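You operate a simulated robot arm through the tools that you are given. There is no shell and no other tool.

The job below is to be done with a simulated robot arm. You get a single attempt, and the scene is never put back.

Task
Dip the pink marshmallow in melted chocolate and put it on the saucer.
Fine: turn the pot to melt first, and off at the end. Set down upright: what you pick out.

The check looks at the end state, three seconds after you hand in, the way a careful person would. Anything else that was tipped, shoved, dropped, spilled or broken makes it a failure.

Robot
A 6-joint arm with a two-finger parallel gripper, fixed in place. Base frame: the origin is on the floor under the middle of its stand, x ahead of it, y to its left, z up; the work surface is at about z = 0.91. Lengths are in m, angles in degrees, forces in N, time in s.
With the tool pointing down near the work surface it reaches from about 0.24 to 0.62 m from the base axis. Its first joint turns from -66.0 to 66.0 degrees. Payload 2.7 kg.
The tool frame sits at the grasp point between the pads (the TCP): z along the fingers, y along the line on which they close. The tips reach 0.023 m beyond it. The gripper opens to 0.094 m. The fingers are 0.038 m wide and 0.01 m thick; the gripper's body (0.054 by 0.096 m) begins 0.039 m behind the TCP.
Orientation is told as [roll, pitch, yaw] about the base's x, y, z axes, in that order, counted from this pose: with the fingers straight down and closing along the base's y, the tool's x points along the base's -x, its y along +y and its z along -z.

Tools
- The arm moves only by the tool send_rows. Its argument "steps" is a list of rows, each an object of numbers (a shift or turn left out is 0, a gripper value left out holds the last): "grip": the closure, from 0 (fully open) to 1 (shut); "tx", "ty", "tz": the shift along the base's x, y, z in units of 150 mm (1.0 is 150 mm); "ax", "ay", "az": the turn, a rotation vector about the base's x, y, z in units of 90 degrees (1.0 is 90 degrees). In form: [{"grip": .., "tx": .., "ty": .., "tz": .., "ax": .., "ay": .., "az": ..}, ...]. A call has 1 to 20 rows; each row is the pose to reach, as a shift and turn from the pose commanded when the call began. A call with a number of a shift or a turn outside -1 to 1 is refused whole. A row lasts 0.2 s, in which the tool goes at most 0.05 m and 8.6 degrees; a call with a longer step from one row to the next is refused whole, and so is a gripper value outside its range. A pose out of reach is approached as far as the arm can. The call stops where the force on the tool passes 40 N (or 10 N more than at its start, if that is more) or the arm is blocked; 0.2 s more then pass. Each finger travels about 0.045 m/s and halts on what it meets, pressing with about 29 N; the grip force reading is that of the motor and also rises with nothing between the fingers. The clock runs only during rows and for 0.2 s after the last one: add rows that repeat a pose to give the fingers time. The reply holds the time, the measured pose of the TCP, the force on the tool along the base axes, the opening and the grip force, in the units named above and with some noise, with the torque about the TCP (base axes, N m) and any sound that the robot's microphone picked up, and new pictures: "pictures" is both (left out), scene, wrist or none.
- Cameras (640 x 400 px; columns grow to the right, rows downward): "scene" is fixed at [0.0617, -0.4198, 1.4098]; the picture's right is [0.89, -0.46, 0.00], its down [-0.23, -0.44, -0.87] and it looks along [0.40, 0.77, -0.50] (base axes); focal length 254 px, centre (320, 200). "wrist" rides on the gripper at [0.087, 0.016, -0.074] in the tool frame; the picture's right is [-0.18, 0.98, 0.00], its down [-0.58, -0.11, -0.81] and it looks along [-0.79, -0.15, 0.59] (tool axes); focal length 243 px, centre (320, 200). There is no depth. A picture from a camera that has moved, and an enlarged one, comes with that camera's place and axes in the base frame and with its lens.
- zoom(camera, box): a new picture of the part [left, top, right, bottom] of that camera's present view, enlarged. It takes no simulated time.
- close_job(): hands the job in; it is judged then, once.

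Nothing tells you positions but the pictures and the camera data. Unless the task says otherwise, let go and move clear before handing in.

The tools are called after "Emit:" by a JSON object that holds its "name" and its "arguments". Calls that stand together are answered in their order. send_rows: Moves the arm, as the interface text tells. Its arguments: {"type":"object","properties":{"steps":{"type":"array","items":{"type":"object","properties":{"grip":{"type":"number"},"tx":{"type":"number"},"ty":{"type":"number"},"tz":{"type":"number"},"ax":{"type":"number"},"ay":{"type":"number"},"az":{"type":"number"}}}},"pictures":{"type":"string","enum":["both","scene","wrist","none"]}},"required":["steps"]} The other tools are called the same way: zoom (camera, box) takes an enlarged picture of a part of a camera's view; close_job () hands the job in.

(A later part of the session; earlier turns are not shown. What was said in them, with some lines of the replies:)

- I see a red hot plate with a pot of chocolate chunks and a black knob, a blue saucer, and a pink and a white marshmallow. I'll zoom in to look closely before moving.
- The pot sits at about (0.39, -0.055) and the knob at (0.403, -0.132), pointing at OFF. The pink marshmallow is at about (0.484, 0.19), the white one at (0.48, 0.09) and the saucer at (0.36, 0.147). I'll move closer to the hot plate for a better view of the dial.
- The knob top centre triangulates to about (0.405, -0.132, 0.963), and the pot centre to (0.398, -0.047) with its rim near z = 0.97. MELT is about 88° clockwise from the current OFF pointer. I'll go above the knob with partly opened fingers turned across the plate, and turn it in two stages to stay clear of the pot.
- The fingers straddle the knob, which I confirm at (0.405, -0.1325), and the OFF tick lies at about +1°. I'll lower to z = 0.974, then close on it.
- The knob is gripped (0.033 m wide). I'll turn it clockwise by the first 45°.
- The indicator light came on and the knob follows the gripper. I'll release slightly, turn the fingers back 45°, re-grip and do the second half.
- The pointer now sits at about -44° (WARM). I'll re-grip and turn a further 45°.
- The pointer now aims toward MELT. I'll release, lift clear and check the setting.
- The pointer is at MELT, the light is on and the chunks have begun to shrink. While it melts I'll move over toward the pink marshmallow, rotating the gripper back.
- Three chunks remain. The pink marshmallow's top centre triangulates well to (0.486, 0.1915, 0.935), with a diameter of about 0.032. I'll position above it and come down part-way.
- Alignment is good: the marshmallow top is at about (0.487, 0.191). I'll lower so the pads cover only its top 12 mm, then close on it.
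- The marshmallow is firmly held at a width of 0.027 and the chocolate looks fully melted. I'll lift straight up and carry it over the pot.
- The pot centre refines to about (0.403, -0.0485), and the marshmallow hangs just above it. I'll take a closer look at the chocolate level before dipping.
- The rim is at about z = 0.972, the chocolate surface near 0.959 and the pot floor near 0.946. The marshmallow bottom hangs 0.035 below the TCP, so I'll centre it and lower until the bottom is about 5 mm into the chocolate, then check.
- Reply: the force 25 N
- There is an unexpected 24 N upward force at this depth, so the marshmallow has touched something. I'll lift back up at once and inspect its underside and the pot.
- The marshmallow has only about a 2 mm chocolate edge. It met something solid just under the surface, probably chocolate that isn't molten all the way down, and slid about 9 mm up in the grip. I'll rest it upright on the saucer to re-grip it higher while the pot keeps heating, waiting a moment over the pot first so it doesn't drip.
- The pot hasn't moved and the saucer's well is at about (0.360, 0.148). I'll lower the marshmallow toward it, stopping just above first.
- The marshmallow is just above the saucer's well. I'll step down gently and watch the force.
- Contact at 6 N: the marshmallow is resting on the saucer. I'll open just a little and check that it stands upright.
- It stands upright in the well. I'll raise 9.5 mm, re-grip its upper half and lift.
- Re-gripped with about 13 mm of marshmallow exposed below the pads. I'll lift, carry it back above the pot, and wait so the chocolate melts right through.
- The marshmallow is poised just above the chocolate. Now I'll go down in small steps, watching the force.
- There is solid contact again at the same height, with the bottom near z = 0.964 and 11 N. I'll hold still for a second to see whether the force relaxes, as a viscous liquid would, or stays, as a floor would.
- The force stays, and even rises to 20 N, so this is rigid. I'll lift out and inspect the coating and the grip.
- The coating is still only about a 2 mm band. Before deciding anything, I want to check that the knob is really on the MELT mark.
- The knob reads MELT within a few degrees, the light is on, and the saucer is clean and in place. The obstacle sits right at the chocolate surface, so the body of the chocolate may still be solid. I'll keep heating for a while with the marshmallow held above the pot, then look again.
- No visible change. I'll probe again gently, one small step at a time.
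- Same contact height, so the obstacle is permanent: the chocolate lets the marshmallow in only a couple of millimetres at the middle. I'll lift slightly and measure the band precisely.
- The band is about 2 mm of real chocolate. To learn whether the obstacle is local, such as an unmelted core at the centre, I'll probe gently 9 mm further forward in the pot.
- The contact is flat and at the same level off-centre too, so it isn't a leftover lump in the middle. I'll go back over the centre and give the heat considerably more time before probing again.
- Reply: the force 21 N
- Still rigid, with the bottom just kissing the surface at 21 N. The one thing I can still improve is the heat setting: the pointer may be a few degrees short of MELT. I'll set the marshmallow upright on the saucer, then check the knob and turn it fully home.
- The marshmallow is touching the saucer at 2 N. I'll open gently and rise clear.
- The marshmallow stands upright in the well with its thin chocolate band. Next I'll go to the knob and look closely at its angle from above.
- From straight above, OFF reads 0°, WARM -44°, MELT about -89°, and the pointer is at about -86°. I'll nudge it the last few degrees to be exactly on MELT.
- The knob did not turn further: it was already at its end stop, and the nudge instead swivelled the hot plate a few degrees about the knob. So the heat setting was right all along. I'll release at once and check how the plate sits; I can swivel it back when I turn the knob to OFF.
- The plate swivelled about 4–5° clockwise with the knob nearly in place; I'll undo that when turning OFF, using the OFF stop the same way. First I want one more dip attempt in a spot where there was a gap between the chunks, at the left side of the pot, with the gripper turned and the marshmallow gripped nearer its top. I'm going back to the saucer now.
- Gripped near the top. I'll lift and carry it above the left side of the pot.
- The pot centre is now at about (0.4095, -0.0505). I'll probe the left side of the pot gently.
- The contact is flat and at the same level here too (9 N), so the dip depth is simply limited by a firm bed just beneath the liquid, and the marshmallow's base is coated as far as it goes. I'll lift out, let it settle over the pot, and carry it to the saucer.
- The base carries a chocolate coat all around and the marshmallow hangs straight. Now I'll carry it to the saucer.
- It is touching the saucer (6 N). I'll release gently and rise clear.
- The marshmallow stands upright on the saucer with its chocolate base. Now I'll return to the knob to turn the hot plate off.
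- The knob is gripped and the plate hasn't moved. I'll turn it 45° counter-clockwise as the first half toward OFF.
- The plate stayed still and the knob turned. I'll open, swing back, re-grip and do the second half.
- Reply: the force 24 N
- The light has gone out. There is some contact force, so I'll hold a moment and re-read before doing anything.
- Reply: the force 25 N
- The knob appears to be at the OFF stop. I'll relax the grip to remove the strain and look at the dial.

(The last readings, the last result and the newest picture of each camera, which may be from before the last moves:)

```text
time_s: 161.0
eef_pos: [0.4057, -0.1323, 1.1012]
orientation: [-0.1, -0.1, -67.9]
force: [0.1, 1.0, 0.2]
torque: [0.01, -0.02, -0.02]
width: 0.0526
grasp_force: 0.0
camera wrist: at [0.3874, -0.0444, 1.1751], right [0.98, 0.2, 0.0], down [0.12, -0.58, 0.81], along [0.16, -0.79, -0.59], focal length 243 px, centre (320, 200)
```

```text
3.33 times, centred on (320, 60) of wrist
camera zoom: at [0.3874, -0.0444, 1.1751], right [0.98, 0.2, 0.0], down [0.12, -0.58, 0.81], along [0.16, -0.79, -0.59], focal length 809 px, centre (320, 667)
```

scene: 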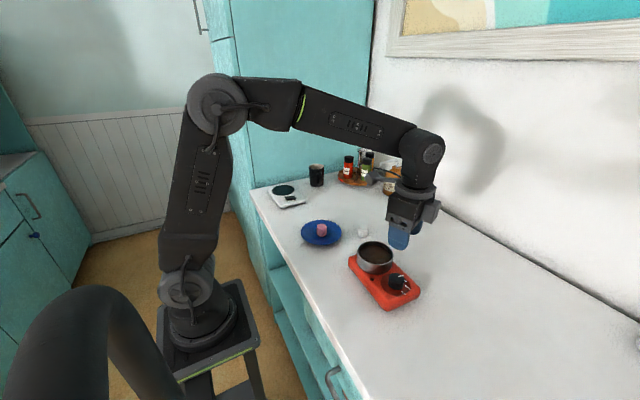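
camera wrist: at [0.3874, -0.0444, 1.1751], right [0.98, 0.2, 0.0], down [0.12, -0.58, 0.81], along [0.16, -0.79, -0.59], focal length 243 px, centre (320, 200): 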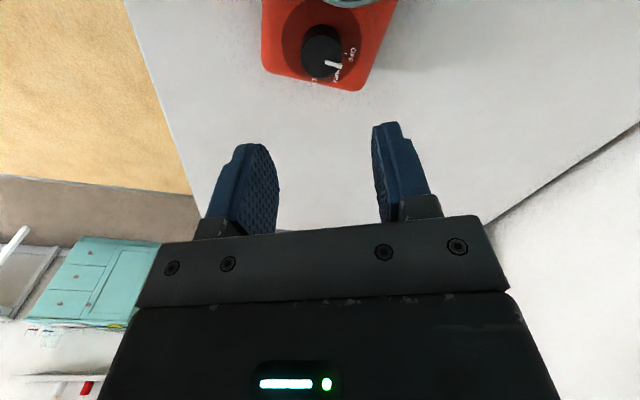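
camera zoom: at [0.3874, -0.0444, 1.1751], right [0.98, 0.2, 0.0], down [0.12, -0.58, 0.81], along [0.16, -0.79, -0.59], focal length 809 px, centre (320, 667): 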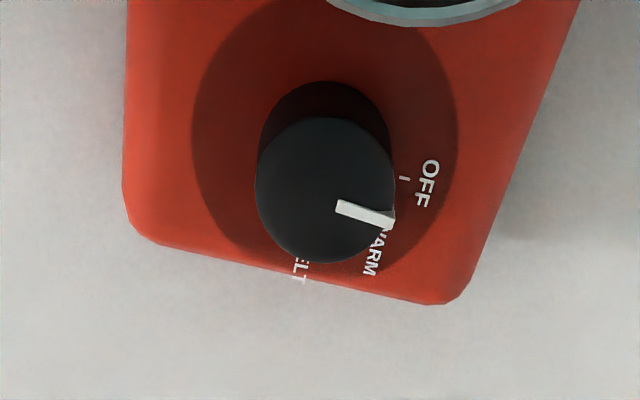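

The light is off and the pointer is near OFF, but comparing with the first view it is still about 6–7° short of the OFF mark. I'll re-grip centred on the knob and turn the rest; the stop will then also let me swivel the plate back to where it was.

Emit:
{"name": "send_rows", "arguments": {"steps": [{"tx": 0.005, "ty": -0.009, "tz": -0.2, "grip": 0.47}, {"tx": 0.005, "ty": -0.009, "tz": -0.45}, {"tx": 0.005, "ty": -0.009, "tz": -0.65}, {"tx": 0.005, "ty": -0.009, "tz": -0.8}, {"tx": 0.005, "ty": -0.009, "tz": -0.85}, {"tx": 0.005, "ty": -0.009, "tz": -0.85}, {"tx": 0.005, "ty": -0.009, "tz": -0.85, "grip": 0.6}, {"tx": 0.005, "ty": -0.009, "tz": -0.85, "grip": 0.7}, {"tx": 0.005, "ty": -0.009, "tz": -0.85, "grip": 0.8}, {"tx": 0.005, "ty": -0.009, "tz": -0.85, "grip": 0.8}], "pictures": "none"}}

Emit:
{"name": "zoom", "arguments": {"camera": "scene", "box": [335, 235, 425, 315]}}

Emit:
{"name": "zoom", "arguments": {"camera": "wrist", "box": [200, 60, 440, 240]}}

```text
time_s: 163.2
eef_pos: [0.4055, -0.1331, 0.9726]
orientation: [-0.1, -0.1, -67.9]
force: [1.8, 1.1, -0.4]
torque: [-0.18, -0.2, -0.01]
width: 0.0333
grasp_force: 28.3
```

```text
5.00 times, centred on (380, 275) of scene
camera zoom: at [0.0618, -0.4198, 1.4098], right [0.89, -0.46, 0.0], down [-0.23, -0.44, -0.87], along [0.4, 0.77, -0.5], focal length 1268 px, centre (20, -175)
```

zoom: 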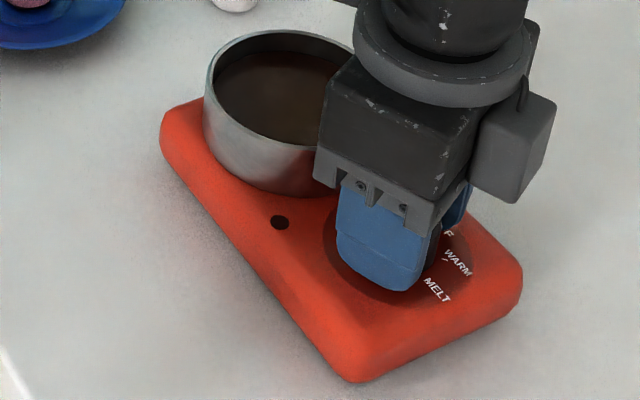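

```text
2.22 times, centred on (320, 150) of wrist
camera zoom: at [0.3887, -0.0462, 1.0465], right [0.98, 0.2, 0.0], down [0.12, -0.58, 0.81], along [0.16, -0.79, -0.59], focal length 539 px, centre (320, 311)
```

zoom: 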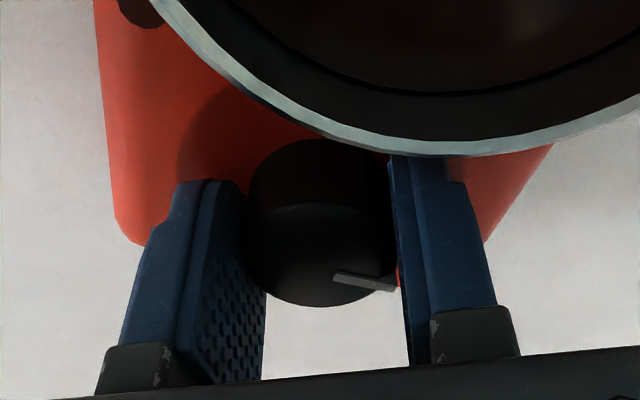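

Gripped cleanly with little force and the plate unmoved. Now I'll turn 6° counter-clockwise and check.

Emit:
{"name": "send_rows", "arguments": {"steps": [{"az": 0.02}, {"az": 0.045}, {"az": 0.067}, {"az": 0.067}], "pictures": "none"}}

Emit:
{"name": "zoom", "arguments": {"camera": "scene", "box": [335, 235, 425, 315]}}

```text
time_s: 164.2
eef_pos: [0.407, -0.1338, 0.9725]
orientation: [0.0, -0.2, -61.9]
force: [3.5, -0.6, 0.2]
torque: [0.34, 0.01, -0.38]
width: 0.0331
grasp_force: 29.0
```

```text
5.00 times, centred on (380, 275) of scene
camera zoom: at [0.0619, -0.4199, 1.4098], right [0.89, -0.46, 0.0], down [-0.23, -0.44, -0.87], along [0.4, 0.77, -0.5], focal length 1268 px, centre (20, -175)
```

zoom: 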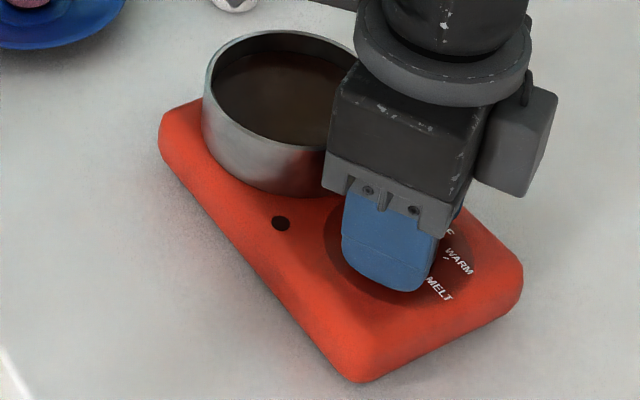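

The OFF stop is reached (torque -0.38 N m) and the plate is starting to swivel back. I'll continue by 4° to undo its earlier rotation.

Emit:
{"name": "send_rows", "arguments": {"steps": [{"az": 0.015}, {"az": 0.03}, {"az": 0.044}, {"az": 0.044}], "pictures": "none"}}

Emit:
{"name": "zoom", "arguments": {"camera": "scene", "box": [335, 235, 425, 315]}}

```text
time_s: 165.2
eef_pos: [0.4071, -0.1344, 0.9721]
orientation: [0.0, -0.2, -57.9]
force: [-0.2, -0.6, 9.7]
torque: [0.1, 0.01, -0.41]
width: 0.0328
grasp_force: 28.3
```

```text
5.00 times, centred on (380, 275) of scene
camera zoom: at [0.0616, -0.4198, 1.4098], right [0.89, -0.46, 0.0], down [-0.23, -0.44, -0.87], along [0.4, 0.77, -0.5], focal length 1268 px, centre (20, -175)
```

zoom: 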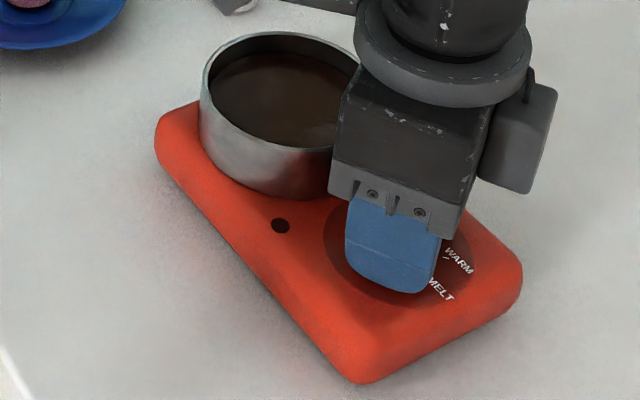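

The plate is moving back and is now within a few millimetres of its original place; the grip is starting to slip, so that's enough. I'll release with a small opening, lift clear and verify.

Emit:
{"name": "send_rows", "arguments": {"steps": [{"az": -0.015}, {"az": -0.015, "grip": 0.6}, {"az": -0.015, "grip": 0.53}, {"az": -0.015, "grip": 0.53}, {"az": -0.015, "tz": 0.12}, {"az": -0.015, "tz": 0.35}, {"az": -0.015, "tz": 0.6}, {"az": -0.015, "tz": 0.85}, {"az": -0.015, "tz": 0.95}], "pictures": "both"}}

Emit:
{"name": "zoom", "arguments": {"camera": "scene", "box": [335, 235, 425, 315]}}

Emit:
{"name": "zoom", "arguments": {"camera": "wrist", "box": [240, 0, 400, 120]}}

```text
time_s: 167.2
eef_pos: [0.4067, -0.1354, 1.1147]
orientation: [-0.1, -0.2, -59.4]
force: [0.0, 0.5, -0.2]
torque: [0.0, 0.02, -0.02]
width: 0.0442
grasp_force: 0.1
camera wrist: at [0.3762, -0.0515, 1.1884], right [0.94, 0.34, 0.0], down [0.2, -0.55, 0.81], along [0.28, -0.76, -0.59], focal length 243 px, centre (320, 200)
```

scene: 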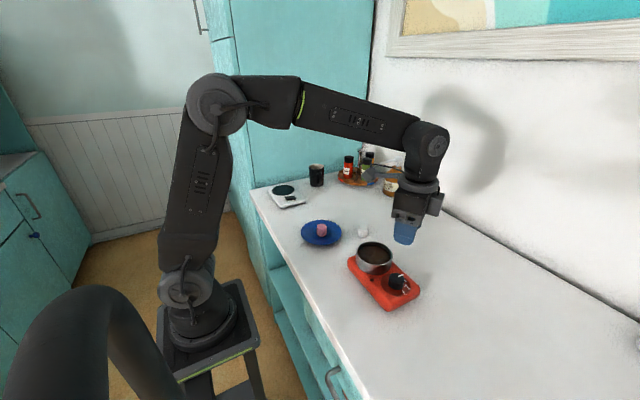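
wrist: 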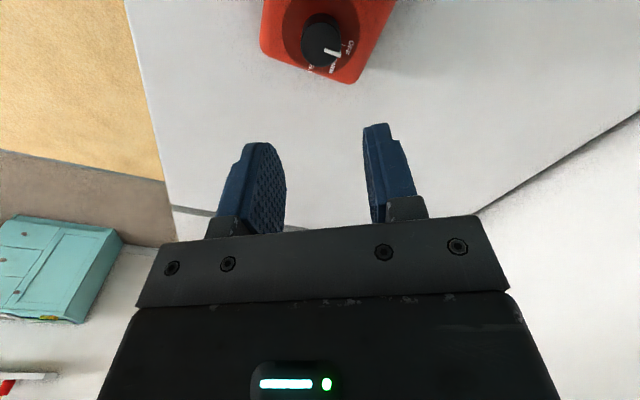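

```text
5.00 times, centred on (380, 275) of scene
camera zoom: at [0.0617, -0.4198, 1.4098], right [0.89, -0.46, 0.0], down [-0.23, -0.44, -0.87], along [0.4, 0.77, -0.5], focal length 1268 px, centre (20, -175)
```

zoom: 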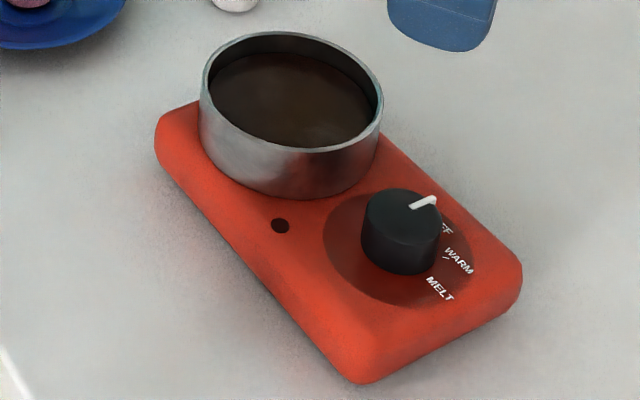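

```text
3.33 times, centred on (320, 60) of wrist
camera zoom: at [0.3762, -0.0515, 1.1884], right [0.94, 0.34, 0.0], down [0.2, -0.55, 0.81], along [0.28, -0.76, -0.59], focal length 809 px, centre (320, 667)
```

zoom: 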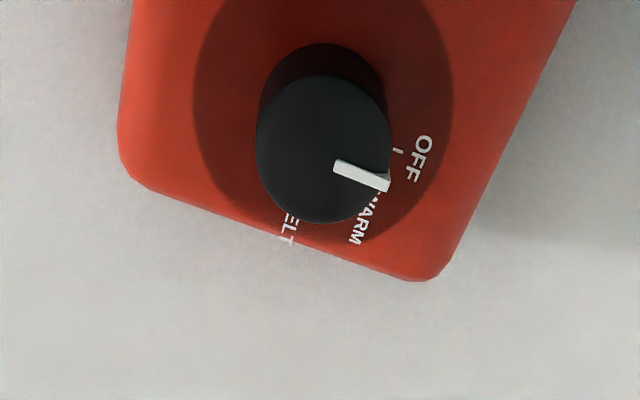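

The pointer is back on OFF, the light is out, and the plate sits within a few millimetres of where it started. I'll move the arm up and clear, then take a last look at everything.

Emit:
{"name": "send_rows", "arguments": {"steps": [{"tz": 0.2}, {"tz": 0.45}, {"tz": 0.7, "tx": -0.03}, {"tz": 0.95, "tx": -0.06, "ty": 0.1}, {"tz": 1.0, "tx": -0.1, "ty": 0.2}, {"tz": 1.0, "tx": -0.15, "ty": 0.3}, {"tz": 1.0, "tx": -0.15, "ty": 0.3}], "pictures": "both"}}

Emit:
{"name": "zoom", "arguments": {"camera": "scene", "box": [290, 190, 450, 320]}}

Emit:
{"name": "zoom", "arguments": {"camera": "scene", "box": [308, 216, 338, 244]}}

Emit:
{"name": "zoom", "arguments": {"camera": "scene", "box": [250, 140, 420, 250]}}

```text
time_s: 168.8
eef_pos: [0.3849, -0.0902, 1.265]
orientation: [-0.1, -0.1, -59.2]
force: [0.0, -0.1, -1.1]
torque: [0.0, 0.02, 0.01]
width: 0.0442
grasp_force: 0.0
camera wrist: at [0.3541, -0.0051, 1.3388], right [0.94, 0.34, 0.0], down [0.2, -0.55, 0.81], along [0.28, -0.76, -0.59], focal length 243 px, centre (320, 200)
```

scene: 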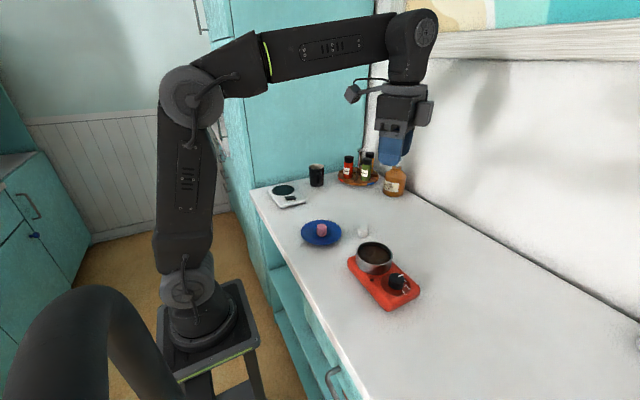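
wrist: 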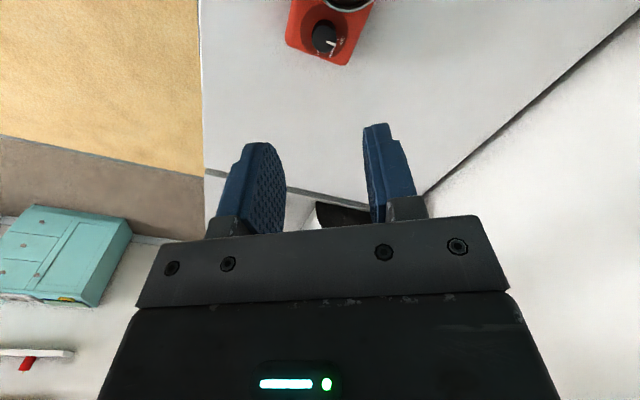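

```text
3.08 times, centred on (370, 255) of scene
camera zoom: at [0.0617, -0.4198, 1.4098], right [0.89, -0.46, 0.0], down [-0.23, -0.44, -0.87], along [0.4, 0.77, -0.5], focal length 781 px, centre (166, 31)
```

zoom: 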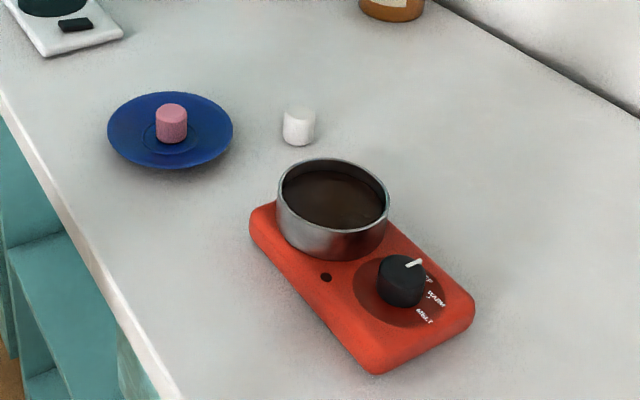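

```text
14.29 times, centred on (323, 230) of scene
camera zoom: at [0.0617, -0.4198, 1.4098], right [0.89, -0.46, 0.0], down [-0.23, -0.44, -0.87], along [0.4, 0.77, -0.5], focal length 3624 px, centre (277, -229)
```

zoom: 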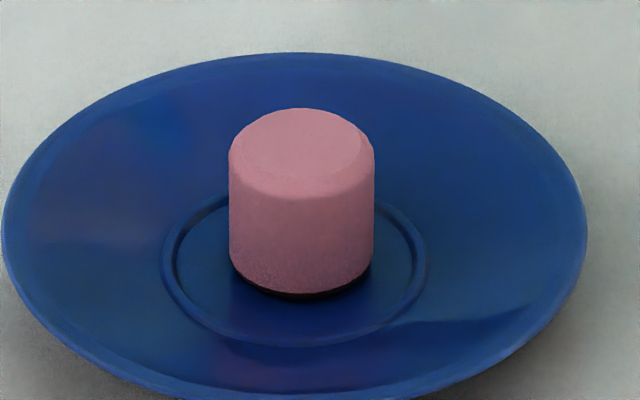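

```text
3.64 times, centred on (335, 195) of scene
camera zoom: at [0.0617, -0.4198, 1.4098], right [0.89, -0.46, 0.0], down [-0.23, -0.44, -0.87], along [0.4, 0.77, -0.5], focal length 923 px, centre (266, 218)
```

zoom: 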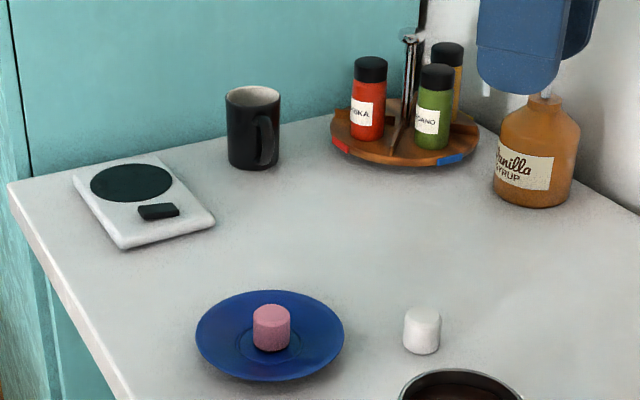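

The pink marshmallow stands upright on the saucer with a chocolate-coated base. The pot is switched off (pointer on OFF, light out), and the white marshmallow and everything else are in place. The coat is only about 2 mm deep, because the chocolate wouldn't let it go deeper. The hot plate ended a few millimetres off its starting spot. The arm is clear, so I'm handing in.

Emit:
{"name": "close_job", "arguments": {}}

```text
The job is handed in.
```

I've handed the job in. The pink marshmallow is upright on the saucer with chocolate on its base, but the coat is only about 2 mm deep.

- **Dip:** I turned the pot to MELT and all the chunks melted. Every time I lowered the marshmallow, it hit something firm 1–2 mm below the surface. It was at the same height in the middle, off to one side and at the edge, and more than a minute of extra heating made no difference. I don't know what it was. If the check wants a deeper coat, this could fail.
- **Pot:** The knob is back on OFF and its light is out.
- **Hot plate:** I pushed the knob against its end stop and swivelled the plate a few degrees. I turned it partly back when switching off. By my estimate the pot end is still about 6 mm from where it started, and the knob end 2–3 mm.
- **Saucer:** I rested the marshmallow on the saucer twice between dips to change my grip, and saw no chocolate marks there in between.
- **Everything else:** The white marshmallow and the other items look untouched, and I saw no spills. The gripper is open and clear.
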